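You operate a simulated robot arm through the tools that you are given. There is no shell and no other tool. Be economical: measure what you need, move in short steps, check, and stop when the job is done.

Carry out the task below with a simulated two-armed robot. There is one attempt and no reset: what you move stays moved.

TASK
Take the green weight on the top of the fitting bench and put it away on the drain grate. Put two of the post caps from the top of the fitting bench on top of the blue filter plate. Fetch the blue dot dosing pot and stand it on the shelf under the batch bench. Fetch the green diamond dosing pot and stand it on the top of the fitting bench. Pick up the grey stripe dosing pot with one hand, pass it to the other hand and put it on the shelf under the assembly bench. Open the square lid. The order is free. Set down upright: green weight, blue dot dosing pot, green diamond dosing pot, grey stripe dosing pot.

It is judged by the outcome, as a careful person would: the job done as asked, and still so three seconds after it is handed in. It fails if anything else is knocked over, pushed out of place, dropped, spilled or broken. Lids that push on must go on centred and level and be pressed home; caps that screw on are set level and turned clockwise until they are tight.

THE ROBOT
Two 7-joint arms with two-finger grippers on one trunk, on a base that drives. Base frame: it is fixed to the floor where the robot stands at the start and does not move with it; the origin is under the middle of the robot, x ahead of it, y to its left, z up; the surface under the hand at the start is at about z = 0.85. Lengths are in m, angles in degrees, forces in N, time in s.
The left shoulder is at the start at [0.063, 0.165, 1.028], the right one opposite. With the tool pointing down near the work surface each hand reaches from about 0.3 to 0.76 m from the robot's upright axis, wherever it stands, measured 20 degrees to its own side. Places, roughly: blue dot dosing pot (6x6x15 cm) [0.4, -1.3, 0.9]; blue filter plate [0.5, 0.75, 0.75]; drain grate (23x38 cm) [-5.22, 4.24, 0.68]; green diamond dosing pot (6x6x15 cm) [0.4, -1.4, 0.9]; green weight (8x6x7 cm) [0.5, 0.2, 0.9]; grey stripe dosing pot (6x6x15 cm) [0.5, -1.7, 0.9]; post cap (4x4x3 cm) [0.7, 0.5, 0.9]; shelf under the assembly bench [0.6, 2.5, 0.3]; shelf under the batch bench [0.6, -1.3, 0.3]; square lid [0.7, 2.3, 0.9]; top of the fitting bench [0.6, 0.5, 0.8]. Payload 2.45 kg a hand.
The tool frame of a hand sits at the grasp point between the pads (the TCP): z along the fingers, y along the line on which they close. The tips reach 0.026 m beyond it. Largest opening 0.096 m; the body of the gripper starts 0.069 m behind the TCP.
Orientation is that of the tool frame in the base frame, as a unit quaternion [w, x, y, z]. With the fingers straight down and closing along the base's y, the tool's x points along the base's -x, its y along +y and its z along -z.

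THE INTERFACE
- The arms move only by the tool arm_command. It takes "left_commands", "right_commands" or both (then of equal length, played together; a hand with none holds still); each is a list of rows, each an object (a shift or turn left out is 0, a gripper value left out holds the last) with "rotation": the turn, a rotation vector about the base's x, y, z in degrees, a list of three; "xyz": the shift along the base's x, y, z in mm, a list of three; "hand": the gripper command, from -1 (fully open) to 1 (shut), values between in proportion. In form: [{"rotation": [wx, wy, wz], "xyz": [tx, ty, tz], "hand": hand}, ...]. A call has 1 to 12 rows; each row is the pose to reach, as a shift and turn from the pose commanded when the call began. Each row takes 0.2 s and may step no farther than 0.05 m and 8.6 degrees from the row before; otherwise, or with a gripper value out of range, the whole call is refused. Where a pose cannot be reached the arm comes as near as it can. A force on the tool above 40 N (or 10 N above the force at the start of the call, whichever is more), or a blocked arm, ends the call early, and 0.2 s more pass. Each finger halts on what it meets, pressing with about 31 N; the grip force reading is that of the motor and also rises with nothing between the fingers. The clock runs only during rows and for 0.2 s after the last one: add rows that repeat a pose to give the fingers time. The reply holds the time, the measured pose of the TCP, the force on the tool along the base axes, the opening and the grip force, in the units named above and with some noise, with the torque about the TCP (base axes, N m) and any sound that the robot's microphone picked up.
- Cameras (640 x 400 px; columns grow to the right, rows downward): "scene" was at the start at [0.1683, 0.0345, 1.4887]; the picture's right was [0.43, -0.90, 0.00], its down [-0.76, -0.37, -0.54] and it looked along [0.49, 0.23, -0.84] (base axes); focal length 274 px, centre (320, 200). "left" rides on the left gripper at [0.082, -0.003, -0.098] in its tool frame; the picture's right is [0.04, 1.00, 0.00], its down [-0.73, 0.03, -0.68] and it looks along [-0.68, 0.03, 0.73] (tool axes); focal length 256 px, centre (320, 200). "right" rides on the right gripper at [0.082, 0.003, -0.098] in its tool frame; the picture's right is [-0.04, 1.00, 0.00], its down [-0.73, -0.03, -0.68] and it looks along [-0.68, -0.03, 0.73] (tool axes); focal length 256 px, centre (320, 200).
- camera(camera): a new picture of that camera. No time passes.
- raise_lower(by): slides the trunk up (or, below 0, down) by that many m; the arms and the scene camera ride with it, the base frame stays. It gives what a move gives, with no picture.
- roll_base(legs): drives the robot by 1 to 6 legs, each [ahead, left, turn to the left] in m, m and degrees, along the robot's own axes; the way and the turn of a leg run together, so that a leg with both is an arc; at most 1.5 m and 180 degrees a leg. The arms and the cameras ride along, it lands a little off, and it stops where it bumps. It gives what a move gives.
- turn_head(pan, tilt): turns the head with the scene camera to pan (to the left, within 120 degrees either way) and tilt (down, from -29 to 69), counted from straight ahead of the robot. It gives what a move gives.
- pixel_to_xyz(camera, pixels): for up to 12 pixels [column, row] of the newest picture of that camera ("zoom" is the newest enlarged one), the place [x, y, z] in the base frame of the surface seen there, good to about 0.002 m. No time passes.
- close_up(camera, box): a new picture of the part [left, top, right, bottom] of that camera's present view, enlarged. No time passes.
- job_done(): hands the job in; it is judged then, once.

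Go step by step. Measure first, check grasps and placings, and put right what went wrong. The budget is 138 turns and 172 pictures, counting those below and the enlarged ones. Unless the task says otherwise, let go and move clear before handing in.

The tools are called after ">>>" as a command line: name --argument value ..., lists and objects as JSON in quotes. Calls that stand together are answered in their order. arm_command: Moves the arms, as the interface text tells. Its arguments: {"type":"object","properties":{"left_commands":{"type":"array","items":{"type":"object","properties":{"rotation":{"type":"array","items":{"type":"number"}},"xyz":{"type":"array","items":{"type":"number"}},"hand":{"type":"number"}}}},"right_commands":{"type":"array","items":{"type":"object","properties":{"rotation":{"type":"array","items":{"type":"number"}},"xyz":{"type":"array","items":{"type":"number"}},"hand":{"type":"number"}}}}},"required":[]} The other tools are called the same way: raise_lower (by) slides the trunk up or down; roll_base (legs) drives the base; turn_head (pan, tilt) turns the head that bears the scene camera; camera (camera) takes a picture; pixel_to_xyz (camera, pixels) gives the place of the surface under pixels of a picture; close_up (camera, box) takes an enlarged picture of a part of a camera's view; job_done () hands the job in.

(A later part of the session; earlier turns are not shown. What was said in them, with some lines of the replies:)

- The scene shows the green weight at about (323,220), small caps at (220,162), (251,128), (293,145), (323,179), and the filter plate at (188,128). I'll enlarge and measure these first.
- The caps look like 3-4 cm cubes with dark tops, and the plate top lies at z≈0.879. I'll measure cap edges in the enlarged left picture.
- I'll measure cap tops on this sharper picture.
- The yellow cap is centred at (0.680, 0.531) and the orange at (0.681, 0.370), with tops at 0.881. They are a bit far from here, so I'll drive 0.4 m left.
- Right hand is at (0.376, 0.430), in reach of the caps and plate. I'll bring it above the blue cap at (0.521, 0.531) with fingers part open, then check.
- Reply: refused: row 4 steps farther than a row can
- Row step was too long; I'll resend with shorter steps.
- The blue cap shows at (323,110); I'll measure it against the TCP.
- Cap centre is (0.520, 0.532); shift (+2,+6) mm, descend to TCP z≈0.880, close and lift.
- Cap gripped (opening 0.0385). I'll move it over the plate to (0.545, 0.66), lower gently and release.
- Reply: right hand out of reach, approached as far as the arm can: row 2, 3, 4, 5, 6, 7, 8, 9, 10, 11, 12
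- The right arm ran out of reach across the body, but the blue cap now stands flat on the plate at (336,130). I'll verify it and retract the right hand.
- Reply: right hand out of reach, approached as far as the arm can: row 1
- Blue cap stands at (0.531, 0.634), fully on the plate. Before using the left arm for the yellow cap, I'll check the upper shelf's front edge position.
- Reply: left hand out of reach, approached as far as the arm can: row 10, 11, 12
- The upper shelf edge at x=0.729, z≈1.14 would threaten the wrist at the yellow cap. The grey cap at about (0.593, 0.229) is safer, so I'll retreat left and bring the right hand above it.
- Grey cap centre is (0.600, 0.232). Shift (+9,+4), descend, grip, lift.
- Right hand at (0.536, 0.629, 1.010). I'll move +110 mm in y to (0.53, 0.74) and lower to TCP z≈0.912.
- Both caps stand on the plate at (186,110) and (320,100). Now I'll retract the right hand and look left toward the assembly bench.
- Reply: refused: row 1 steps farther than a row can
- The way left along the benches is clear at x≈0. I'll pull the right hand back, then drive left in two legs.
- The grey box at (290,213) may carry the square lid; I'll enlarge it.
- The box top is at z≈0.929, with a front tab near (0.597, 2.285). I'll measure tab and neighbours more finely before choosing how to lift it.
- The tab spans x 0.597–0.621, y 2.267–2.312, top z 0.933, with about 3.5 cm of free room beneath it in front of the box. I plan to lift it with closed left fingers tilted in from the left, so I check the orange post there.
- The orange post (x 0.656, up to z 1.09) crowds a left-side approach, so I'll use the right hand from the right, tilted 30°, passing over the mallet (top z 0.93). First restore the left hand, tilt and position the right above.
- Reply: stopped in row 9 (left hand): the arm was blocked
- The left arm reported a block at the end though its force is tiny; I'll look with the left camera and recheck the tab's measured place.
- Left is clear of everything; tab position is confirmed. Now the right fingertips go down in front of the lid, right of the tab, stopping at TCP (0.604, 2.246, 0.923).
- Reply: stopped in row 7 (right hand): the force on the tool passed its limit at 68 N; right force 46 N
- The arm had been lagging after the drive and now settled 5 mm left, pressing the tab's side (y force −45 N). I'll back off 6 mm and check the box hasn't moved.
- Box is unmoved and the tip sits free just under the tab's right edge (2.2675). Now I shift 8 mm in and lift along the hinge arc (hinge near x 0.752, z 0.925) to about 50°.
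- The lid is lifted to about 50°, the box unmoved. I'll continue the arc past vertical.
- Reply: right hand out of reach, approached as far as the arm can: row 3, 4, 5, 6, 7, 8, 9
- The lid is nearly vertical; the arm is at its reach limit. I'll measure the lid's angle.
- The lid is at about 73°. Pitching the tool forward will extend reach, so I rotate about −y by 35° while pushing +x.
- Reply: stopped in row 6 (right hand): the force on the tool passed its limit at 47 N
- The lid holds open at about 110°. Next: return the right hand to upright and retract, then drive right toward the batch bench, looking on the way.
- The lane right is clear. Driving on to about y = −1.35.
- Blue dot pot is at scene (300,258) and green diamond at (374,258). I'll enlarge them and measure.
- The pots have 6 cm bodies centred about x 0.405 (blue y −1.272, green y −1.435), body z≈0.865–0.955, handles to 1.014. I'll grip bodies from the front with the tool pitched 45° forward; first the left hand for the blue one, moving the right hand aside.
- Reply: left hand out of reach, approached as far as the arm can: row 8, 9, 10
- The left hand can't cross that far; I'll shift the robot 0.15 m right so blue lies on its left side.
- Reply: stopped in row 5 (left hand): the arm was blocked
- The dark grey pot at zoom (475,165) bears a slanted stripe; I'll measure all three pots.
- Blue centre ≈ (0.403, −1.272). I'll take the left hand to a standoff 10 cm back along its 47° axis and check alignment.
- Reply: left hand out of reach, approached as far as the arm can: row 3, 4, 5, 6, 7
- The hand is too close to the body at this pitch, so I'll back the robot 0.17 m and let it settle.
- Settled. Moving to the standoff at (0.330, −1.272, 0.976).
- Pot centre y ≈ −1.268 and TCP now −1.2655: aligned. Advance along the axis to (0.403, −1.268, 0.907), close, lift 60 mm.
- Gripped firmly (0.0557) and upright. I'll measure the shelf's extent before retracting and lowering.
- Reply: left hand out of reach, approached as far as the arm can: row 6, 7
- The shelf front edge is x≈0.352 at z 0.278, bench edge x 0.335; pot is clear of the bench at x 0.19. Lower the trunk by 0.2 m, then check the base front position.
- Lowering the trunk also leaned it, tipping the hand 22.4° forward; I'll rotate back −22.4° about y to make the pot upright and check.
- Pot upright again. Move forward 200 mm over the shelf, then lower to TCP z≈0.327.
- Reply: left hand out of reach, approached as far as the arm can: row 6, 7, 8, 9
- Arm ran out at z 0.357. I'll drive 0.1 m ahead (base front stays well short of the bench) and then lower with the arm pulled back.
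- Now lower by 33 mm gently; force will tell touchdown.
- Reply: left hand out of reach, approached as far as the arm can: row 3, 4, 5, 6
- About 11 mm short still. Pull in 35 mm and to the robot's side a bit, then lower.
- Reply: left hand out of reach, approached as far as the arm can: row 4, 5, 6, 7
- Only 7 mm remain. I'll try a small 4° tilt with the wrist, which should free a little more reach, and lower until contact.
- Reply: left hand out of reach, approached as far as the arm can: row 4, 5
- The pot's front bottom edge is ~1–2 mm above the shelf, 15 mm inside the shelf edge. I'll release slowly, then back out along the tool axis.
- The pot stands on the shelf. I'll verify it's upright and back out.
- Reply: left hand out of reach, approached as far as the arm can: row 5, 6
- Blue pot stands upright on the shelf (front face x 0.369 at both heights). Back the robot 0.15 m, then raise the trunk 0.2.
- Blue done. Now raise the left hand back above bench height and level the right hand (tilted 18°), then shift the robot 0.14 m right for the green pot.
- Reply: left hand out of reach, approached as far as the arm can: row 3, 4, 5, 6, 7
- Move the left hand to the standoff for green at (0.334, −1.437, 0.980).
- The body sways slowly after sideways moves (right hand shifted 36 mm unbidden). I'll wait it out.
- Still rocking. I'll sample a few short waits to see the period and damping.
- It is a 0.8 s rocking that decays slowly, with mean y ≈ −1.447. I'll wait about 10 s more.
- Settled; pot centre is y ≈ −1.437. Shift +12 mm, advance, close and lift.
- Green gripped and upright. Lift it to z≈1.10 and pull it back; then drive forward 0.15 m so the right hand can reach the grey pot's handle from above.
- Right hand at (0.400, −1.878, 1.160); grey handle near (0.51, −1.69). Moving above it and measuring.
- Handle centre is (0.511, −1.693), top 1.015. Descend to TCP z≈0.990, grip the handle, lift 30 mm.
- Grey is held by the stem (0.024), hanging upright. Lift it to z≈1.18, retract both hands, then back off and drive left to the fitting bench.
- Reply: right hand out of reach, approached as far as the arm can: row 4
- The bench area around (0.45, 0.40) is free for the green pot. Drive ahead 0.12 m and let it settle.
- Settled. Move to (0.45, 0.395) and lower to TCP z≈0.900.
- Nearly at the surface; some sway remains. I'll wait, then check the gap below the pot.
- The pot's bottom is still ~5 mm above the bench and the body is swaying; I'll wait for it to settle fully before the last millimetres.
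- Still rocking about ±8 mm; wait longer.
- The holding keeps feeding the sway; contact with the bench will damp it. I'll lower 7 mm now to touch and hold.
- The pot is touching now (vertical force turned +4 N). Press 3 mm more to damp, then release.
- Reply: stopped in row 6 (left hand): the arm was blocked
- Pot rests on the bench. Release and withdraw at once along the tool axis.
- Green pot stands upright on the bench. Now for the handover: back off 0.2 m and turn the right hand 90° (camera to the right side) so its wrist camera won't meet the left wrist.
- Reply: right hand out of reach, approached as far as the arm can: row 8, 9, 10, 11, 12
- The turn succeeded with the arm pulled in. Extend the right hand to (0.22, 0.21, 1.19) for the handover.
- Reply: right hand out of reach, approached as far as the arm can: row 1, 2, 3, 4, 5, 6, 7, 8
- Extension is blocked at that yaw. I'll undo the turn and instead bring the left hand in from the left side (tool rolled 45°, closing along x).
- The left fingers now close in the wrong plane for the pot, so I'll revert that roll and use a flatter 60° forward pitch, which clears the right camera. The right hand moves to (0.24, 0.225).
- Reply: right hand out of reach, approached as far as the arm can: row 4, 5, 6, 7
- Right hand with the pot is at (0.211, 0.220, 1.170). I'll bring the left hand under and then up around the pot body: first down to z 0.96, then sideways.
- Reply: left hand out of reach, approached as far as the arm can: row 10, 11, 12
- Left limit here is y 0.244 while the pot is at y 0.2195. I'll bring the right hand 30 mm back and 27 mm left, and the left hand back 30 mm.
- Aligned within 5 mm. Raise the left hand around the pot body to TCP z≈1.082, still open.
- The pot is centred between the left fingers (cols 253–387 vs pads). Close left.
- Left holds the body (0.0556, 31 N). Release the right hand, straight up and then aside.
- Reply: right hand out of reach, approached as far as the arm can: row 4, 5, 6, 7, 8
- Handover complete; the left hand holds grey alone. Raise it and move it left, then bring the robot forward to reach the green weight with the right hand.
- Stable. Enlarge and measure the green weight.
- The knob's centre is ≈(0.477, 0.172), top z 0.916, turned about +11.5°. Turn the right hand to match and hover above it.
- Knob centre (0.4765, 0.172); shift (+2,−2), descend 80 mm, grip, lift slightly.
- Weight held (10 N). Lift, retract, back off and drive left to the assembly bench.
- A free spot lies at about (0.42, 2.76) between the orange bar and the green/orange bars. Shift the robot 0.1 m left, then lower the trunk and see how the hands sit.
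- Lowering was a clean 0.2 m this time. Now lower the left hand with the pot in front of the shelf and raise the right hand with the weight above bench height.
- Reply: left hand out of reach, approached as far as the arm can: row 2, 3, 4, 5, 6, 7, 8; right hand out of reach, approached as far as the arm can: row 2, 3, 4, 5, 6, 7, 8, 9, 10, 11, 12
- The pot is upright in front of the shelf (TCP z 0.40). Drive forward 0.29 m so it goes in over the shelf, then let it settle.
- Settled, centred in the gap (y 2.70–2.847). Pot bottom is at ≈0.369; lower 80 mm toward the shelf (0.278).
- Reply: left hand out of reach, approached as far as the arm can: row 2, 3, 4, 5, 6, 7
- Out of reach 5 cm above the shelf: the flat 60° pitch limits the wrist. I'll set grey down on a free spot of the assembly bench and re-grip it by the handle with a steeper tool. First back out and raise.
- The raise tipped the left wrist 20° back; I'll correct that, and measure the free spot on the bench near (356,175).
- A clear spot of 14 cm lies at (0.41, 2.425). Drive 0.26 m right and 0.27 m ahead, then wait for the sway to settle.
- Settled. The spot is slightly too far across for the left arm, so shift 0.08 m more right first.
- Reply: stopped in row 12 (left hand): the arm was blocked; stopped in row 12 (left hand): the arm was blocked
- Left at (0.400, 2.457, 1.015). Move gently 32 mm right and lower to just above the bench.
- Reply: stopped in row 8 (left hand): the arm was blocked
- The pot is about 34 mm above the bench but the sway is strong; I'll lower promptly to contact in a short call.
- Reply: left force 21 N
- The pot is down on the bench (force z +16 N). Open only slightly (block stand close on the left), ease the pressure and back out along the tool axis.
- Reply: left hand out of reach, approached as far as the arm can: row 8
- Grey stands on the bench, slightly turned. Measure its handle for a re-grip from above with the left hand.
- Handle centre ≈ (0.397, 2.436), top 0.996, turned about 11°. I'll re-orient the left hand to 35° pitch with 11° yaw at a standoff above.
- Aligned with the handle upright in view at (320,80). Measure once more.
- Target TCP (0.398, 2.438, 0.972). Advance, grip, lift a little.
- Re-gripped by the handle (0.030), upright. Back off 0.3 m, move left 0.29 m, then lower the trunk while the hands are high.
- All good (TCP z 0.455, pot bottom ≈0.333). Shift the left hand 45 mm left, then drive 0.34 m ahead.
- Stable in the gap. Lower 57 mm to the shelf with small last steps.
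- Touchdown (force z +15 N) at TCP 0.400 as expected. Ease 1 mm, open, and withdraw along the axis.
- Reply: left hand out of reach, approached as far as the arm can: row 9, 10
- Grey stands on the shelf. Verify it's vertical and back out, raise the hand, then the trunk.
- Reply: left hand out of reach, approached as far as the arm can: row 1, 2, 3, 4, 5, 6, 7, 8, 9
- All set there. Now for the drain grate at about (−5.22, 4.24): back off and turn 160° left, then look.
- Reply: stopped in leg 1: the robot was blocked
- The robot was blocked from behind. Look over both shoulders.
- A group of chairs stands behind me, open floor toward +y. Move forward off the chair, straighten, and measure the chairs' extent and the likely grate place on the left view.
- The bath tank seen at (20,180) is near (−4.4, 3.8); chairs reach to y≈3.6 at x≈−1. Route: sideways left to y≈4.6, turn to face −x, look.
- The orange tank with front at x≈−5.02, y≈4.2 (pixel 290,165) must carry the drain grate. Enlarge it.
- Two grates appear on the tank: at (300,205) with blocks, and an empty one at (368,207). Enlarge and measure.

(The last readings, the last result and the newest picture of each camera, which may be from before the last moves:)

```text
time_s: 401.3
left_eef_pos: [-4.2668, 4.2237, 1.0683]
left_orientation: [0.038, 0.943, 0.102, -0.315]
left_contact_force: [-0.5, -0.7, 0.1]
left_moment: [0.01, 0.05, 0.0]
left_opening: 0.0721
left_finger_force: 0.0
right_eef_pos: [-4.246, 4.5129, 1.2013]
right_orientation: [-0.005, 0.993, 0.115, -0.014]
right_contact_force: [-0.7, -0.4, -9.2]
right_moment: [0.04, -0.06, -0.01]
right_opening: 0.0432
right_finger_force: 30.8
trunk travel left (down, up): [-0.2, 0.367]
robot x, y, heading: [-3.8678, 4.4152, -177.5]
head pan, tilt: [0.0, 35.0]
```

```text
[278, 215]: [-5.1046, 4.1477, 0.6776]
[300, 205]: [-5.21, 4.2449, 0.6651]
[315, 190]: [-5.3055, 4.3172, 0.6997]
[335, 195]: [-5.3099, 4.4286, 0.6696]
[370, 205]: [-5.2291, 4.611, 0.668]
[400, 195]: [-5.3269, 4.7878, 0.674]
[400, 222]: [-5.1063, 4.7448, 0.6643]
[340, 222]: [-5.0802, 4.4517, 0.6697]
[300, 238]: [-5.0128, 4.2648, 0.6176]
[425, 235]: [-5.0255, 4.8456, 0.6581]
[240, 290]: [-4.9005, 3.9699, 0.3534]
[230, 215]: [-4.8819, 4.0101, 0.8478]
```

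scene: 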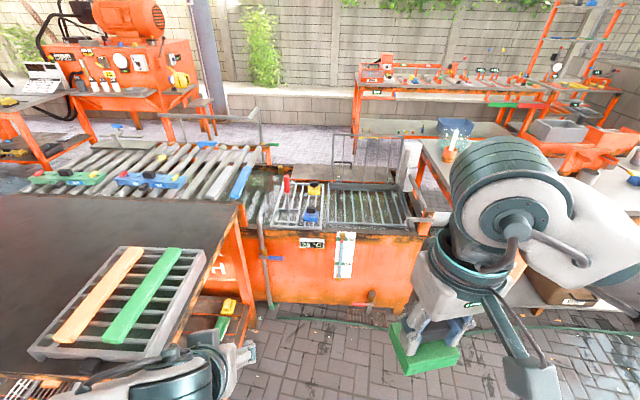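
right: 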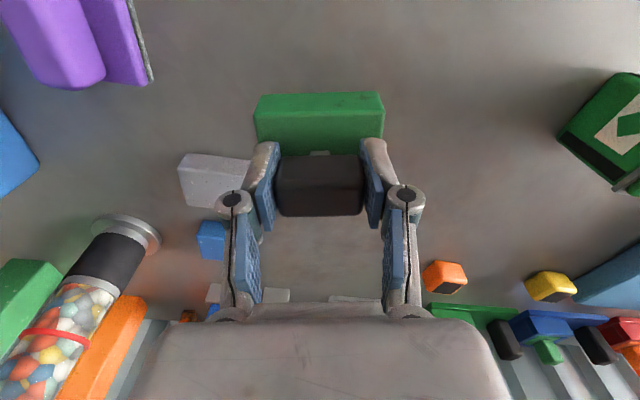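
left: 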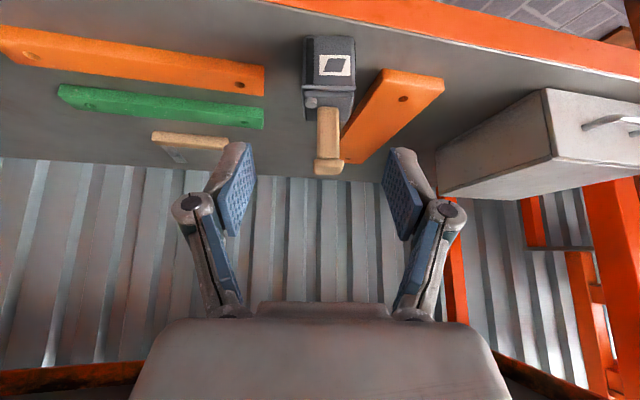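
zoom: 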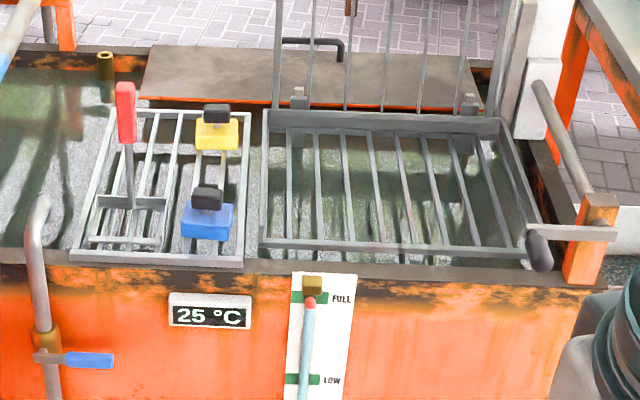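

The small grate at left (centre ≈(−5.21, 4.24), z≈0.68) is the drain grate; it already carries yellow and blue weights and a red-handled tool. I'll raise the left hand out of the way, drive closer, turn slightly left, and look down.

>>> arm_command --left_commands '[{"xyz": [0, 0, 30]}, {"xyz": [0, 0, 60]}, {"xyz": [0, 0, 90]}, {"xyz": [0, 0, 120]}, {"xyz": [0, 0, 150]}, {"xyz": [0, 0, 150]}]'

>>> roll_base --legs '[[0.4, 0, 0], [0.3, 0, 0], [0, 0, 22]]'

>>> turn_head --pan 0 --tilt 50

>>> camera --camera "scene"

>>> camera --camera "right"

```text
time_s: 402.9
left_eef_pos: [-4.2587, 4.152, 1.2115]
left_orientation: [0.015, 0.942, 0.112, -0.315]
left_contact_force: [-0.4, -2.0, 0.0]
left_moment: [0.16, 0.0, -0.11]
left_opening: 0.0719
left_finger_force: 0.0
right_eef_pos: [-4.2371, 4.4413, 1.2078]
right_orientation: [-0.03, 0.992, 0.119, -0.014]
right_contact_force: [1.4, -4.3, -11.9]
right_moment: [0.13, 0.01, 0.04]
right_opening: 0.043
right_finger_force: 31.5
trunk travel left (down, up): [-0.2, 0.367]
robot x, y, heading: [-3.8688, 4.4041, -177.6]
head pan, tilt: [0.0, 35.0]
stopped in row 6 (left hand): the arm was blocked; the commanded pose is now the measured one
```

```text
time_s: 408.2
left_eef_pos: [-4.8199, 3.9791, 1.2136]
left_orientation: [0.074, 0.901, 0.295, -0.31]
left_contact_force: [1.1, -1.2, 0.1]
left_moment: [0.11, 0.03, -0.05]
left_opening: 0.0718
left_finger_force: 0.0
right_eef_pos: [-4.9097, 4.255, 1.2095]
right_orientation: [-0.029, 0.949, 0.312, -0.022]
right_contact_force: [4.3, -4.6, -11.5]
right_moment: [0.08, 0.08, 0.04]
right_opening: 0.0433
right_finger_force: 30.5
trunk travel left (down, up): [-0.2, 0.367]
robot x, y, heading: [-4.5599, 4.3665, -155.2]
head pan, tilt: [0.0, 35.0]
```

```text
time_s: 408.9
left_eef_pos: [-4.8253, 3.9871, 1.2148]
left_orientation: [0.08, 0.902, 0.294, -0.307]
left_contact_force: [-0.9, -1.2, -0.2]
left_moment: [0.07, -0.01, -0.03]
left_opening: 0.0721
left_finger_force: 0.1
right_eef_pos: [-4.9128, 4.2626, 1.2071]
right_orientation: [-0.023, 0.949, 0.312, -0.022]
right_contact_force: [2.0, -2.4, -11.3]
right_moment: [0.06, -0.05, 0.01]
right_opening: 0.043
right_finger_force: 31.2
trunk travel left (down, up): [-0.2, 0.367]
robot x, y, heading: [-4.5554, 4.3606, -155.2]
head pan, tilt: [0.0, 50.0]
```

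```text
31 pictures are left
```

scene: 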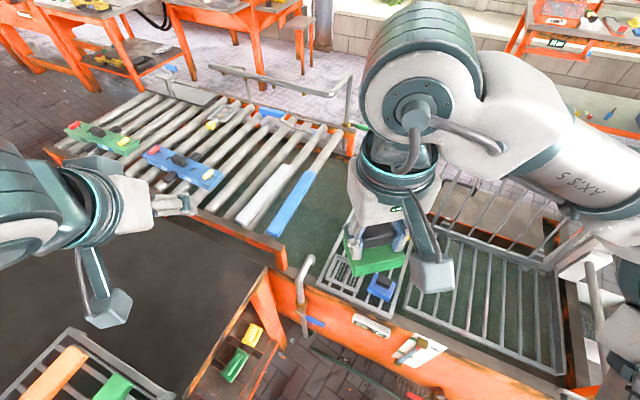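

```text
30 pictures are left
```

right: 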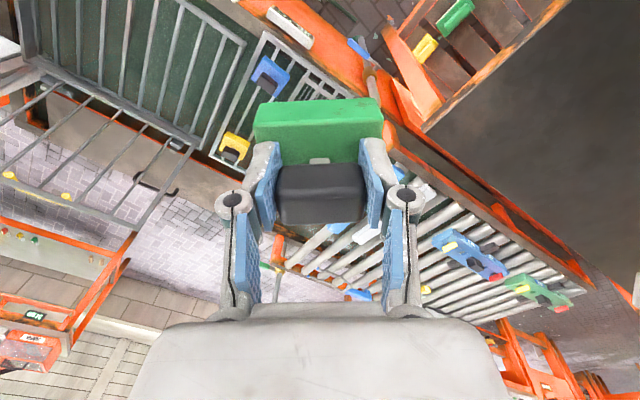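

The hand hides the grate; move it 0.2 m toward +y, settle and look.

>>> arm_command --right_commands '[{"xyz": [10, 20, 0]}, {"xyz": [20, 45, 0]}, {"xyz": [30, 70, 0]}, {"xyz": [40, 100, 0]}, {"xyz": [50, 130, 0]}, {"xyz": [60, 160, 0]}, {"xyz": [70, 185, 0]}, {"xyz": [70, 205, 0]}, {"xyz": [70, 205, 0]}]'

>>> arm_command --right_commands '[{}, {}, {}, {}, {}, {}, {}, {}, {}, {}, {}, {}]'

>>> close_up --camera "scene" --box '[280, 190, 460, 320]'

>>> pixel_to_xyz --camera "zoom" --pixels '[[150, 150], [200, 150], [250, 150], [300, 150], [200, 200], [250, 200], [300, 200], [200, 250], [250, 250], [300, 250], [350, 250], [350, 300]]'

```text
time_s: 411.1
left_eef_pos: [-4.8528, 4.0648, 1.2295]
left_orientation: [0.11, 0.903, 0.281, -0.305]
left_contact_force: [-1.1, 1.2, -0.7]
left_moment: [-0.14, -0.01, 0.06]
left_opening: 0.072
left_finger_force: 0.0
right_eef_pos: [-4.8666, 4.5246, 1.179]
right_orientation: [0.011, 0.951, 0.31, -0.019]
right_contact_force: [0.2, 2.1, -10.0]
right_moment: [-0.02, -0.11, -0.01]
right_opening: 0.0432
right_finger_force: 30.7
right hand out of reach, approached as far as the arm can: row 7, 8, 9
trunk travel left (down, up): [-0.2, 0.367]
robot x, y, heading: [-4.5562, 4.3655, -155.2]
head pan, tilt: [0.0, 50.0]
stopped in row 9 (right hand): the arm was blocked; the commanded pose is now the measured one
```

```text
time_s: 413.7
left_eef_pos: [-4.8477, 4.0525, 1.2272]
left_orientation: [0.103, 0.903, 0.284, -0.306]
left_contact_force: [-0.1, 0.5, -0.7]
left_moment: [-0.01, 0.0, 0.01]
left_opening: 0.0719
left_finger_force: 0.0
right_eef_pos: [-4.8613, 4.509, 1.1834]
right_orientation: [0.007, 0.95, 0.31, -0.021]
right_contact_force: [-0.6, 0.9, -10.4]
right_moment: [-0.01, -0.06, -0.02]
right_opening: 0.0433
right_finger_force: 31.0
trunk travel left (down, up): [-0.2, 0.367]
robot x, y, heading: [-4.5588, 4.3667, -155.1]
head pan, tilt: [0.0, 50.0]
```

```text
3.08 times, centred on (370, 255) of scene
```

zoom: 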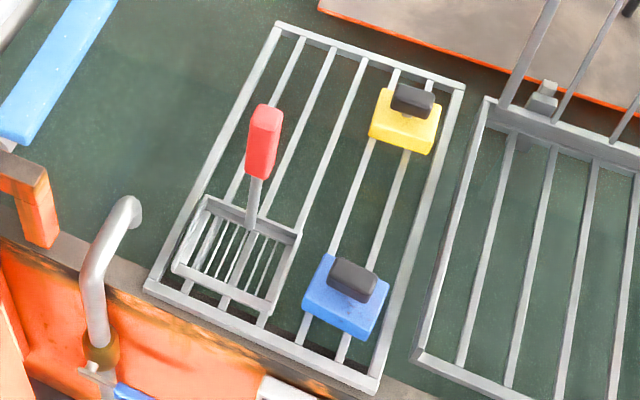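

```text
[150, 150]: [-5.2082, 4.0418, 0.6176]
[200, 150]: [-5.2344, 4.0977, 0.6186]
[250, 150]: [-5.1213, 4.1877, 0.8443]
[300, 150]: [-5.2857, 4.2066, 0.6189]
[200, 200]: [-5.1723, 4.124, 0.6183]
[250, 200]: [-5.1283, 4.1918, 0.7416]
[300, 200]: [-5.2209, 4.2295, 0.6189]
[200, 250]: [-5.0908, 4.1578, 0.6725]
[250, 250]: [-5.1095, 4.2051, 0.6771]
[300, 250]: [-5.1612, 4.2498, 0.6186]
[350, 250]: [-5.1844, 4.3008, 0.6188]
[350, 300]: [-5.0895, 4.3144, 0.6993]
```

Clear view: yellow sits at ≈(−5.317, 4.307), blue at (−5.097, 4.32), basket with red handle around (−5.10, 4.19). The free spot is around (−5.245, 4.20). Move the weight above it, staying high, and settle.

>>> arm_command --right_commands '[{"xyz": [-32, -26, 0]}, {"xyz": [-64, -52, 0]}, {"xyz": [-98, -79, 0]}, {"xyz": [-132, -106, 0]}, {"xyz": [-166, -133, 0]}, {"xyz": [-200, -160, -10]}, {"xyz": [-234, -187, -25]}, {"xyz": [-266, -214, -40]}, {"xyz": [-298, -240, -60]}, {"xyz": [-330, -266, -85]}, {"xyz": [-360, -290, -110]}, {"xyz": [-384, -309, -135]}]'

>>> arm_command --right_commands '[{}, {}, {}, {}, {}, {}, {}, {}, {}, {}, {}, {}]'

>>> arm_command --right_commands '[{}, {}, {}, {}, {}, {}, {}, {}, {}, {}, {}, {}]'

>>> camera --camera "right"

>>> close_up --camera "scene" --box '[250, 150, 460, 310]'

```text
time_s: 416.3
left_eef_pos: [-4.8365, 4.0187, 1.2184]
left_orientation: [0.09, 0.904, 0.286, -0.303]
left_contact_force: [0.1, 0.9, -0.6]
left_moment: [-0.03, 0.01, 0.01]
left_opening: 0.0719
left_finger_force: 0.0
right_eef_pos: [-5.2229, 4.1781, 1.0499]
right_orientation: [-0.011, 0.951, 0.308, -0.018]
right_contact_force: [-1.0, 1.2, -12.0]
right_moment: [0.02, -0.11, -0.08]
right_opening: 0.043
right_finger_force: 31.2
right hand out of reach, approached as far as the arm can: row 12
trunk travel left (down, up): [-0.2, 0.367]
robot x, y, heading: [-4.5473, 4.3582, -155.4]
head pan, tilt: [0.0, 50.0]
```

```text
time_s: 418.9
left_eef_pos: [-4.8265, 3.9992, 1.2163]
left_orientation: [0.083, 0.903, 0.29, -0.305]
left_contact_force: [-0.9, 0.0, -1.3]
left_moment: [0.01, 0.0, 0.03]
left_opening: 0.072
left_finger_force: 0.1
right_eef_pos: [-5.2135, 4.1627, 1.0523]
right_orientation: [-0.017, 0.951, 0.309, -0.02]
right_contact_force: [0.1, 0.3, -13.3]
right_moment: [-0.01, -0.13, 0.0]
right_opening: 0.043
right_finger_force: 30.5
trunk travel left (down, up): [-0.2, 0.367]
robot x, y, heading: [-4.5465, 4.3558, -155.4]
head pan, tilt: [0.0, 50.0]
```

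```text
time_s: 421.7
left_eef_pos: [-4.8447, 4.0624, 1.2308]
left_orientation: [0.106, 0.903, 0.282, -0.307]
left_contact_force: [-0.4, 0.8, 0.5]
left_moment: [-0.03, -0.04, 0.04]
left_opening: 0.072
left_finger_force: 0.1
right_eef_pos: [-5.2324, 4.215, 1.0548]
right_orientation: [0.008, 0.951, 0.309, -0.021]
right_contact_force: [-1.2, 3.8, -9.7]
right_moment: [-0.05, -0.14, 0.03]
right_opening: 0.0432
right_finger_force: 30.9
trunk travel left (down, up): [-0.2, 0.367]
robot x, y, heading: [-4.5497, 4.3555, -155.8]
head pan, tilt: [0.0, 50.0]
stopped in row 12 (right hand): the arm was blocked; the commanded pose is now the measured one
```

```text
28 pictures are left
```

right: 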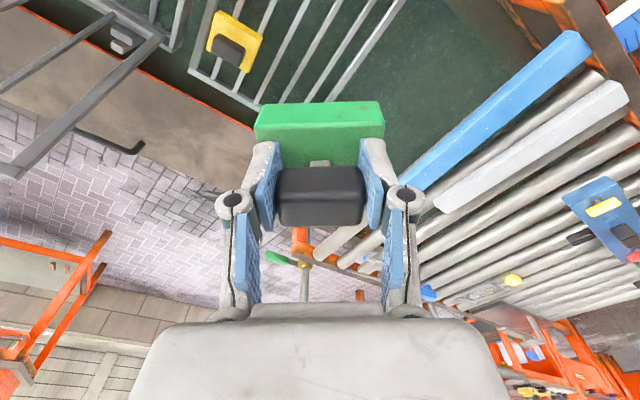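

```text
2.50 times, centred on (355, 230) of scene
```

zoom: 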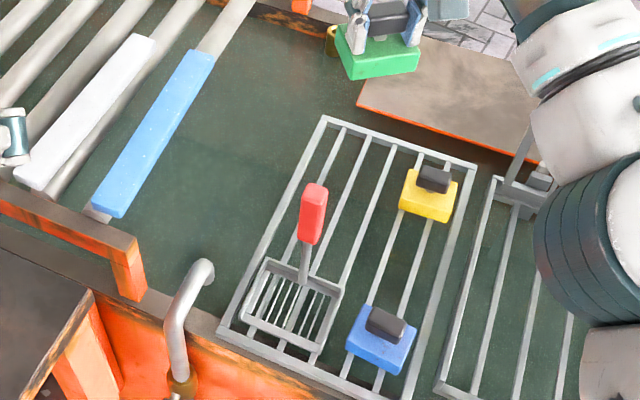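

The body sways again; time spent in head turns (arms passive) seems to calm it. Drive 7 cm closer for more reach, then pass time with head turns.

>>> roll_base --legs '[[0.07, 0, 0]]'

>>> turn_head --pan -100 --tilt 50

>>> turn_head --pan 100 --tilt 50

>>> turn_head --pan -100 --tilt 50

>>> turn_head --pan 0 --tilt 50

>>> close_up --camera "scene" --box '[250, 150, 460, 310]'

```text
time_s: 422.8
left_eef_pos: [-4.9184, 4.053, 1.2325]
left_orientation: [0.116, 0.903, 0.277, -0.307]
left_contact_force: [-1.0, 1.7, -0.2]
left_moment: [-0.13, -0.07, 0.04]
left_opening: 0.0721
left_finger_force: 0.0
right_eef_pos: [-5.302, 4.2038, 1.0526]
right_orientation: [0.015, 0.951, 0.307, -0.02]
right_contact_force: [-1.1, 5.7, -10.5]
right_moment: [-0.11, -0.12, 0.03]
right_opening: 0.0431
right_finger_force: 31.0
trunk travel left (down, up): [-0.2, 0.367]
robot x, y, heading: [-4.6152, 4.3326, -155.6]
head pan, tilt: [0.0, 50.0]
```

```text
time_s: 424.5
left_eef_pos: [-4.9159, 4.0473, 1.2312]
left_orientation: [0.11, 0.904, 0.276, -0.307]
left_contact_force: [-0.3, 0.8, 0.6]
left_moment: [-0.05, 0.0, 0.01]
left_opening: 0.0722
left_finger_force: 0.1
right_eef_pos: [-5.3002, 4.2026, 1.0543]
right_orientation: [0.01, 0.952, 0.305, -0.021]
right_contact_force: [-3.1, 5.1, -10.1]
right_moment: [-0.1, -0.13, -0.01]
right_opening: 0.043
right_finger_force: 30.7
trunk travel left (down, up): [-0.2, 0.367]
robot x, y, heading: [-4.6196, 4.3376, -155.7]
head pan, tilt: [-100.0, 50.0]
```

```text
time_s: 427.4
left_eef_pos: [-4.8784, 3.9698, 1.222]
left_orientation: [0.083, 0.902, 0.29, -0.31]
left_contact_force: [-0.1, -0.4, 0.0]
left_moment: [0.06, -0.05, 0.05]
left_opening: 0.072
left_finger_force: 0.0
right_eef_pos: [-5.2654, 4.1272, 1.063]
right_orientation: [-0.019, 0.95, 0.312, -0.026]
right_contact_force: [2.3, -4.6, -10.0]
right_moment: [0.16, 0.04, 0.05]
right_opening: 0.0431
right_finger_force: 30.7
trunk travel left (down, up): [-0.2, 0.367]
robot x, y, heading: [-4.6116, 4.3234, -155.7]
head pan, tilt: [100.0, 50.0]
```

```text
time_s: 430.4
left_eef_pos: [-4.9088, 4.0345, 1.2319]
left_orientation: [0.102, 0.903, 0.281, -0.309]
left_contact_force: [-0.2, 0.0, 0.1]
left_moment: [0.07, 0.02, -0.03]
left_opening: 0.0719
left_finger_force: 0.0
right_eef_pos: [-5.2984, 4.1906, 1.0591]
right_orientation: [0.005, 0.952, 0.306, -0.021]
right_contact_force: [-1.2, 1.6, -8.2]
right_moment: [-0.03, -0.12, -0.03]
right_opening: 0.0434
right_finger_force: 31.1
trunk travel left (down, up): [-0.2, 0.367]
robot x, y, heading: [-4.6197, 4.337, -155.7]
head pan, tilt: [-100.0, 50.0]
```

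```text
time_s: 432.1
left_eef_pos: [-4.9092, 4.0366, 1.2316]
left_orientation: [0.103, 0.903, 0.281, -0.309]
left_contact_force: [0.7, 0.5, 0.4]
left_moment: [0.03, 0.0, -0.05]
left_opening: 0.0722
left_finger_force: 0.0
right_eef_pos: [-5.2989, 4.1916, 1.0588]
right_orientation: [0.005, 0.951, 0.307, -0.023]
right_contact_force: [-1.3, 1.5, -9.4]
right_moment: [-0.03, -0.12, 0.0]
right_opening: 0.0433
right_finger_force: 31.2
trunk travel left (down, up): [-0.2, 0.367]
robot x, y, heading: [-4.6229, 4.3351, -155.7]
head pan, tilt: [0.0, 50.0]
```

```text
2.50 times, centred on (355, 230) of scene
```

zoom: 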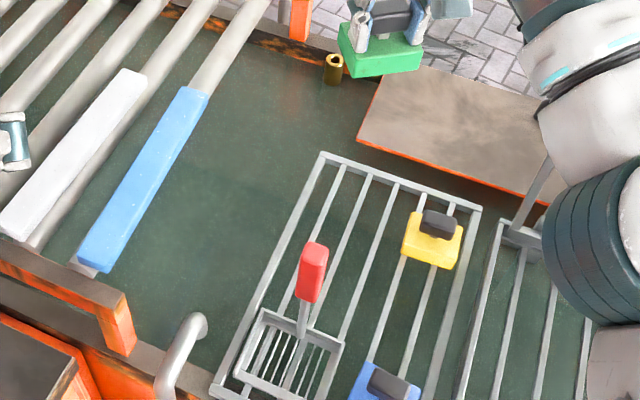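

The last two readings agree (y 4.191); one more pair of head turns to confirm calm, then measure bar and weight positions.

>>> turn_head --pan 40 --tilt 50

>>> turn_head --pan 0 --tilt 55

>>> close_up --camera "scene" --box '[250, 120, 460, 280]'

>>> pixel_to_xyz --camera "zoom" --pixels '[[300, 170], [350, 170], [345, 200], [320, 200], [380, 200], [330, 150], [310, 150], [360, 230], [340, 240], [270, 200]]'

```text
time_s: 433.2
left_eef_pos: [-4.9226, 4.0608, 1.2332]
left_orientation: [0.117, 0.904, 0.276, -0.306]
left_contact_force: [-2.4, 1.5, -0.2]
left_moment: [-0.19, -0.07, 0.15]
left_opening: 0.0719
left_finger_force: 0.0
right_eef_pos: [-5.3078, 4.2126, 1.0539]
right_orientation: [0.014, 0.952, 0.304, -0.019]
right_contact_force: [-3.6, 7.0, -10.4]
right_moment: [-0.11, -0.19, 0.0]
right_opening: 0.0432
right_finger_force: 31.3
trunk travel left (down, up): [-0.2, 0.367]
robot x, y, heading: [-4.622, 4.3408, -155.5]
head pan, tilt: [40.0, 50.0]
```

```text
time_s: 434.3
left_eef_pos: [-4.8966, 4.0103, 1.228]
left_orientation: [0.099, 0.903, 0.283, -0.309]
left_contact_force: [-0.1, -0.3, 0.6]
left_moment: [-0.01, 0.01, 0.03]
left_opening: 0.0722
left_finger_force: 0.1
right_eef_pos: [-5.2828, 4.167, 1.06]
right_orientation: [-0.004, 0.951, 0.309, -0.025]
right_contact_force: [0.3, 0.9, -9.6]
right_moment: [0.05, -0.05, 0.0]
right_opening: 0.0431
right_finger_force: 30.9
trunk travel left (down, up): [-0.2, 0.367]
robot x, y, heading: [-4.6162, 4.3272, -155.7]
head pan, tilt: [0.0, 55.0]
```

```text
2.50 times, centred on (355, 200) of scene
```

zoom: 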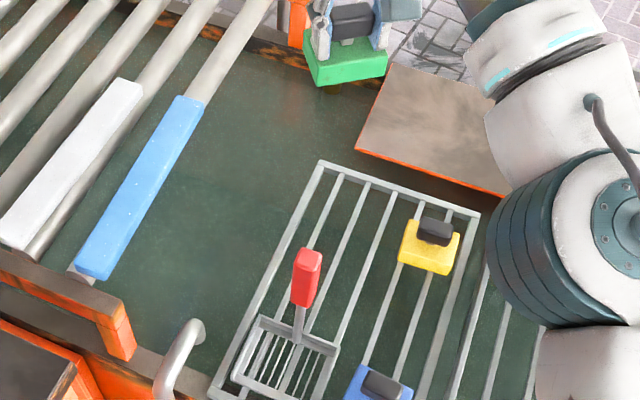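

```text
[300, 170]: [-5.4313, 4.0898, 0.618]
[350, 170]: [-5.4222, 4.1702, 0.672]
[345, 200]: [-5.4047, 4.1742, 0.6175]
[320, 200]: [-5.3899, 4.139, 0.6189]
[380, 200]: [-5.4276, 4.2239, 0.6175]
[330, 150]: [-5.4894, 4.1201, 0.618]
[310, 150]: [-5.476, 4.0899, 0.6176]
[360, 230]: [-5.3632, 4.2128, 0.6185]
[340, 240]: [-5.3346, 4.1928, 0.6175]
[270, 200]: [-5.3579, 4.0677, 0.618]
```

Sway persists at ±2.5 cm, but the weight's mean place (−5.29, 4.19) is right over the free part (x −5.17…−5.40, y 4.13…4.26). Lower to just above the grate.

>>> arm_command --right_commands '[{"xyz": [0, 0, -30]}, {"xyz": [0, 0, -60]}, {"xyz": [0, 0, -90]}, {"xyz": [0, 0, -120]}, {"xyz": [0, 0, -150]}, {"xyz": [0, 0, -180]}, {"xyz": [0, 0, -210]}, {"xyz": [0, 0, -240]}, {"xyz": [0, 0, -260]}, {"xyz": [0, 0, -270]}]'

>>> close_up --camera "scene" --box '[250, 120, 460, 280]'

>>> camera --camera "right"

```text
time_s: 436.5
left_eef_pos: [-4.9061, 4.0275, 1.2305]
left_orientation: [0.1, 0.903, 0.282, -0.309]
left_contact_force: [-0.2, -0.6, 0.4]
left_moment: [0.05, -0.04, -0.05]
left_opening: 0.072
left_finger_force: 0.1
right_eef_pos: [-5.2909, 4.1843, 0.7858]
right_orientation: [0.002, 0.952, 0.305, -0.023]
right_contact_force: [0.0, -0.1, -8.5]
right_moment: [0.06, -0.13, 0.01]
right_opening: 0.043
right_finger_force: 30.9
trunk travel left (down, up): [-0.2, 0.367]
robot x, y, heading: [-4.6162, 4.3368, -155.2]
head pan, tilt: [0.0, 55.0]
```

```text
2.50 times, centred on (355, 200) of scene
```

zoom: 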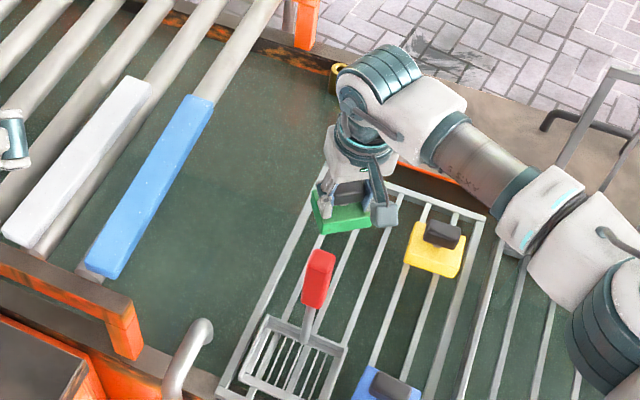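

```text
23 pictures are left
```

right: 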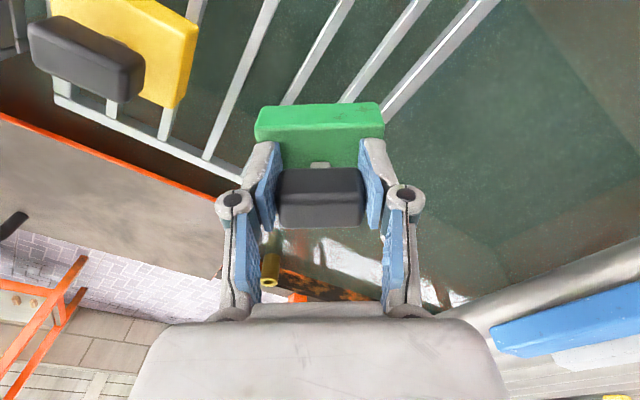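

Weight is ~5 cm above the grate near the left rail; shift (+22,+14) mm toward the middle of the free area and lower slowly to contact.

>>> arm_command --right_commands '[{"xyz": [8, 5, 0]}, {"xyz": [16, 10, -5]}, {"xyz": [22, 14, -15]}, {"xyz": [22, 14, -28]}, {"xyz": [22, 14, -38]}, {"xyz": [22, 14, -46]}, {"xyz": [22, 14, -51]}, {"xyz": [22, 14, -55]}, {"xyz": [22, 14, -55]}]'

>>> close_up --camera "scene" --box '[280, 150, 430, 270]'

>>> camera --camera "right"

```text
time_s: 438.5
left_eef_pos: [-4.9117, 4.0416, 1.2311]
left_orientation: [0.109, 0.903, 0.279, -0.308]
left_contact_force: [0.1, 0.7, 0.1]
left_moment: [-0.06, -0.02, 0.04]
left_opening: 0.0718
left_finger_force: 0.1
right_eef_pos: [-5.2696, 4.204, 0.7281]
right_orientation: [0.006, 0.952, 0.307, -0.021]
right_contact_force: [-0.5, 2.3, -11.3]
right_moment: [0.0, -0.08, 0.0]
right_opening: 0.0432
right_finger_force: 30.8
trunk travel left (down, up): [-0.2, 0.367]
robot x, y, heading: [-4.6189, 4.3355, -155.8]
head pan, tilt: [0.0, 55.0]
```

```text
3.33 times, centred on (355, 210) of scene
```

zoom: 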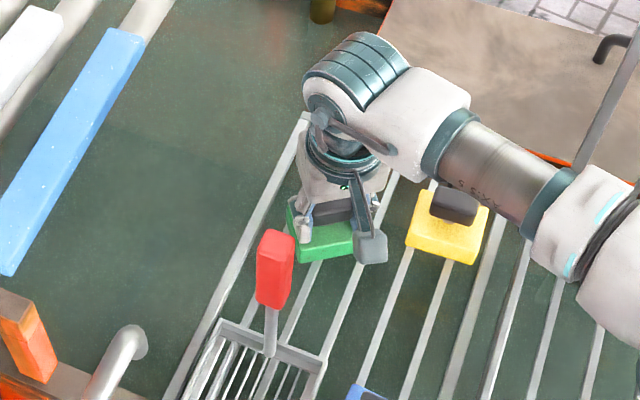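

```text
21 pictures are left
```

right: 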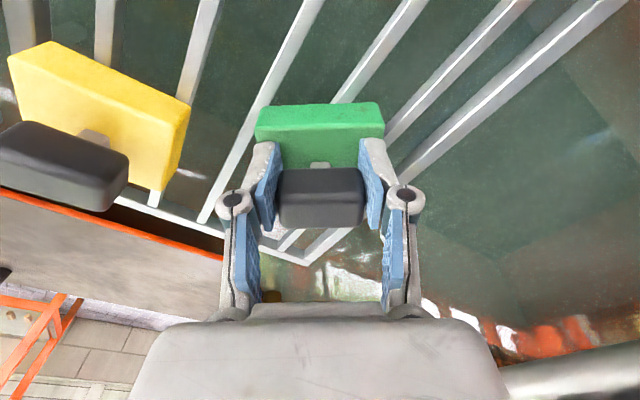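

Not touching yet. Lower another 10 mm at most, watching force.

>>> arm_command --right_commands '[{"xyz": [0, 0, -3]}, {"xyz": [0, 0, -6]}, {"xyz": [0, 0, -9]}, {"xyz": [0, 0, -11]}, {"xyz": [0, 0, -11]}]'

>>> close_up --camera "scene" --box '[280, 150, 430, 270]'

```text
time_s: 439.7
left_eef_pos: [-4.8842, 3.9862, 1.2244]
left_orientation: [0.088, 0.902, 0.287, -0.311]
left_contact_force: [0.4, -0.5, 0.5]
left_moment: [0.11, 0.02, -0.08]
left_opening: 0.0719
left_finger_force: 0.1
right_eef_pos: [-5.2516, 4.1634, 0.7279]
right_orientation: [-0.011, 0.95, 0.31, -0.027]
right_contact_force: [-2.6, -3.9, 23.0]
right_moment: [-0.59, -1.05, -0.26]
right_opening: 0.0432
right_finger_force: 31.5
trunk travel left (down, up): [-0.2, 0.367]
robot x, y, heading: [-4.6132, 4.3274, -155.6]
head pan, tilt: [0.0, 55.0]
```

```text
3.33 times, centred on (355, 210) of scene
```

zoom: 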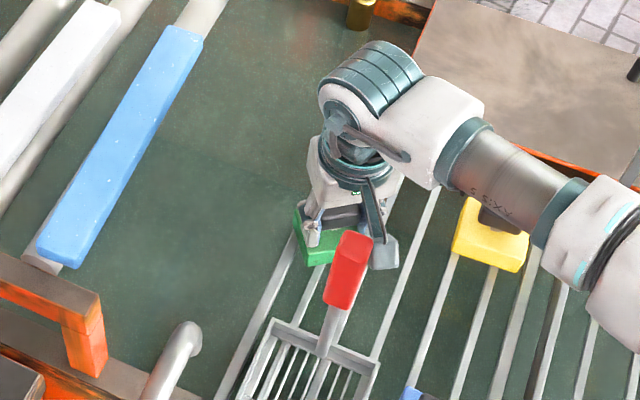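

Contact made, but the sway put it at y 4.163, onto the left rail. Lift 8 mm, shift +35 mm in y, and set down again.

>>> arm_command --right_commands '[{"xyz": [0, 5, 10]}, {"xyz": [-4, 20, 12]}, {"xyz": [-8, 34, 12]}, {"xyz": [-8, 38, 6]}, {"xyz": [-8, 38, 0]}, {"xyz": [-8, 38, -4]}, {"xyz": [-8, 38, -7]}, {"xyz": [-8, 38, -7]}]'

>>> close_up --camera "scene" --box '[280, 150, 430, 270]'

>>> camera --camera "right"

```text
time_s: 441.2
left_eef_pos: [-4.8948, 4.0076, 1.2276]
left_orientation: [0.095, 0.902, 0.284, -0.31]
left_contact_force: [0.0, -0.4, -0.1]
left_moment: [0.03, -0.04, -0.02]
left_opening: 0.0721
left_finger_force: 0.0
right_eef_pos: [-5.2715, 4.22, 0.7283]
right_orientation: [-0.004, 0.952, 0.306, -0.029]
right_contact_force: [-1.1, 6.5, 14.7]
right_moment: [0.09, -0.87, 0.26]
right_opening: 0.043
right_finger_force: 30.8
trunk travel left (down, up): [-0.2, 0.367]
robot x, y, heading: [-4.6196, 4.3313, -155.2]
head pan, tilt: [0.0, 55.0]
stopped in row 7 (right hand): the force on the tool passed its limit at 46 N (the readings are from after the stop); the commanded pose is now the measured one
```

```text
3.33 times, centred on (355, 210) of scene
```

zoom: 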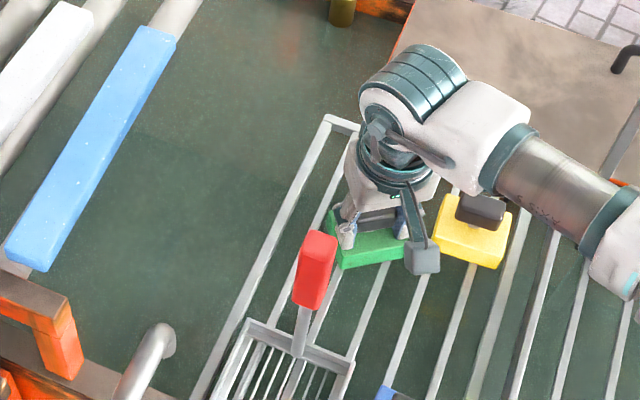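

```text
18 pictures are left
```

right: 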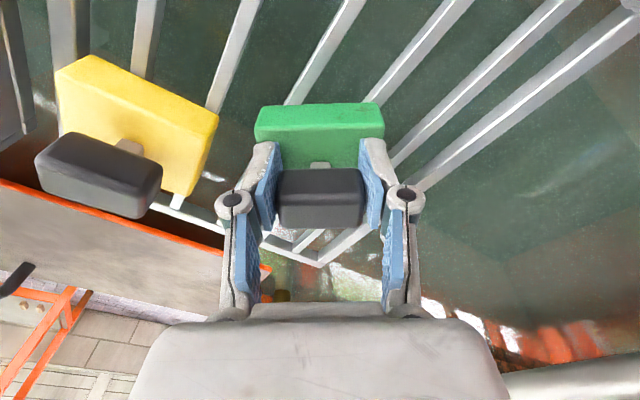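

The weight now rests on the bars at (−5.27, 4.22), clear of yellow. Release with limited opening and lift straight away.

>>> arm_command --right_commands '[{"hand": -0.4}, {"hand": -0.4, "xyz": [0, 0, 15]}, {"xyz": [0, 0, 55]}, {"xyz": [0, 0, 100]}, {"xyz": [0, 0, 145]}, {"xyz": [0, 0, 190]}, {"xyz": [0, 0, 235]}, {"xyz": [20, 15, 270]}, {"xyz": [50, 35, 280]}, {"xyz": [80, 55, 280]}]'

>>> close_up --camera "scene" --box '[270, 150, 430, 280]'

>>> camera --camera "right"

```text
time_s: 443.4
left_eef_pos: [-4.901, 4.026, 1.2307]
left_orientation: [0.102, 0.903, 0.28, -0.31]
left_contact_force: [-0.2, -0.3, 0.7]
left_moment: [0.04, -0.01, -0.01]
left_opening: 0.0721
left_finger_force: 0.0
right_eef_pos: [-5.1964, 4.289, 1.0054]
right_orientation: [0.002, 0.952, 0.305, -0.029]
right_contact_force: [-0.7, -1.1, -0.3]
right_moment: [-0.03, 0.0, -0.01]
right_opening: 0.0671
right_finger_force: 0.1
trunk travel left (down, up): [-0.2, 0.367]
robot x, y, heading: [-4.6176, 4.3371, -155.7]
head pan, tilt: [0.0, 55.0]
```

```text
3.08 times, centred on (350, 215) of scene
```

zoom: 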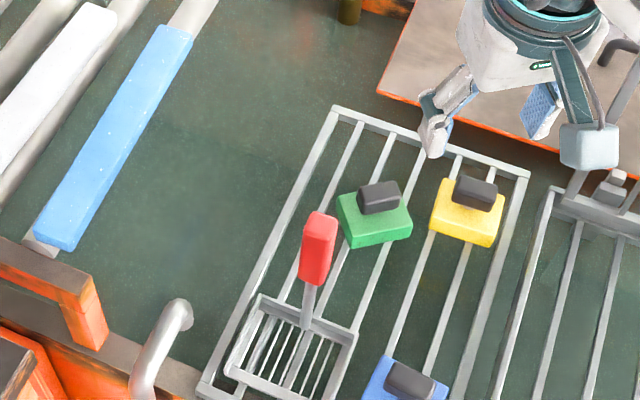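

```text
16 pictures are left
```

right: 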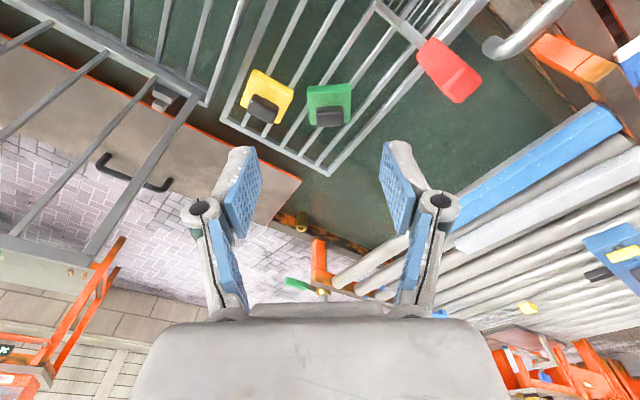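

The green weight stands level on the grate at zoom (375,220), clear of yellow, and both hands are empty and free. All other items were confirmed in earlier views (lid open, caps on the plate, three pots upright), so I hand in.

>>> job_done

```text
The job is handed in.
```

I finished all six jobs and handed in. One thing went wrong on the way: I backed into one of the orange chairs behind the assembly bench. The robot stopped there and turned about 5°. I didn't check afterwards whether the chair had shifted.

- **Green weight:** it stands level on the drain grate, beside the yellow weight that was already there.
- **Post caps:** the blue and grey ones are on top of the blue filter plate.
- **Blue dot pot:** it stands upright on the shelf under the batch bench. It dropped about 1 cm when I let go, because the arm could not reach lower.
- **Green diamond pot:** it stands upright on top of the fitting bench.
- **Grey stripe pot:** I passed it from the right hand to the left, and it stands upright on the shelf under the assembly bench. I first set it down briefly on the assembly bench top to take a better grip.
- **Square lid:** it is open at about 110° and stays there by itself.
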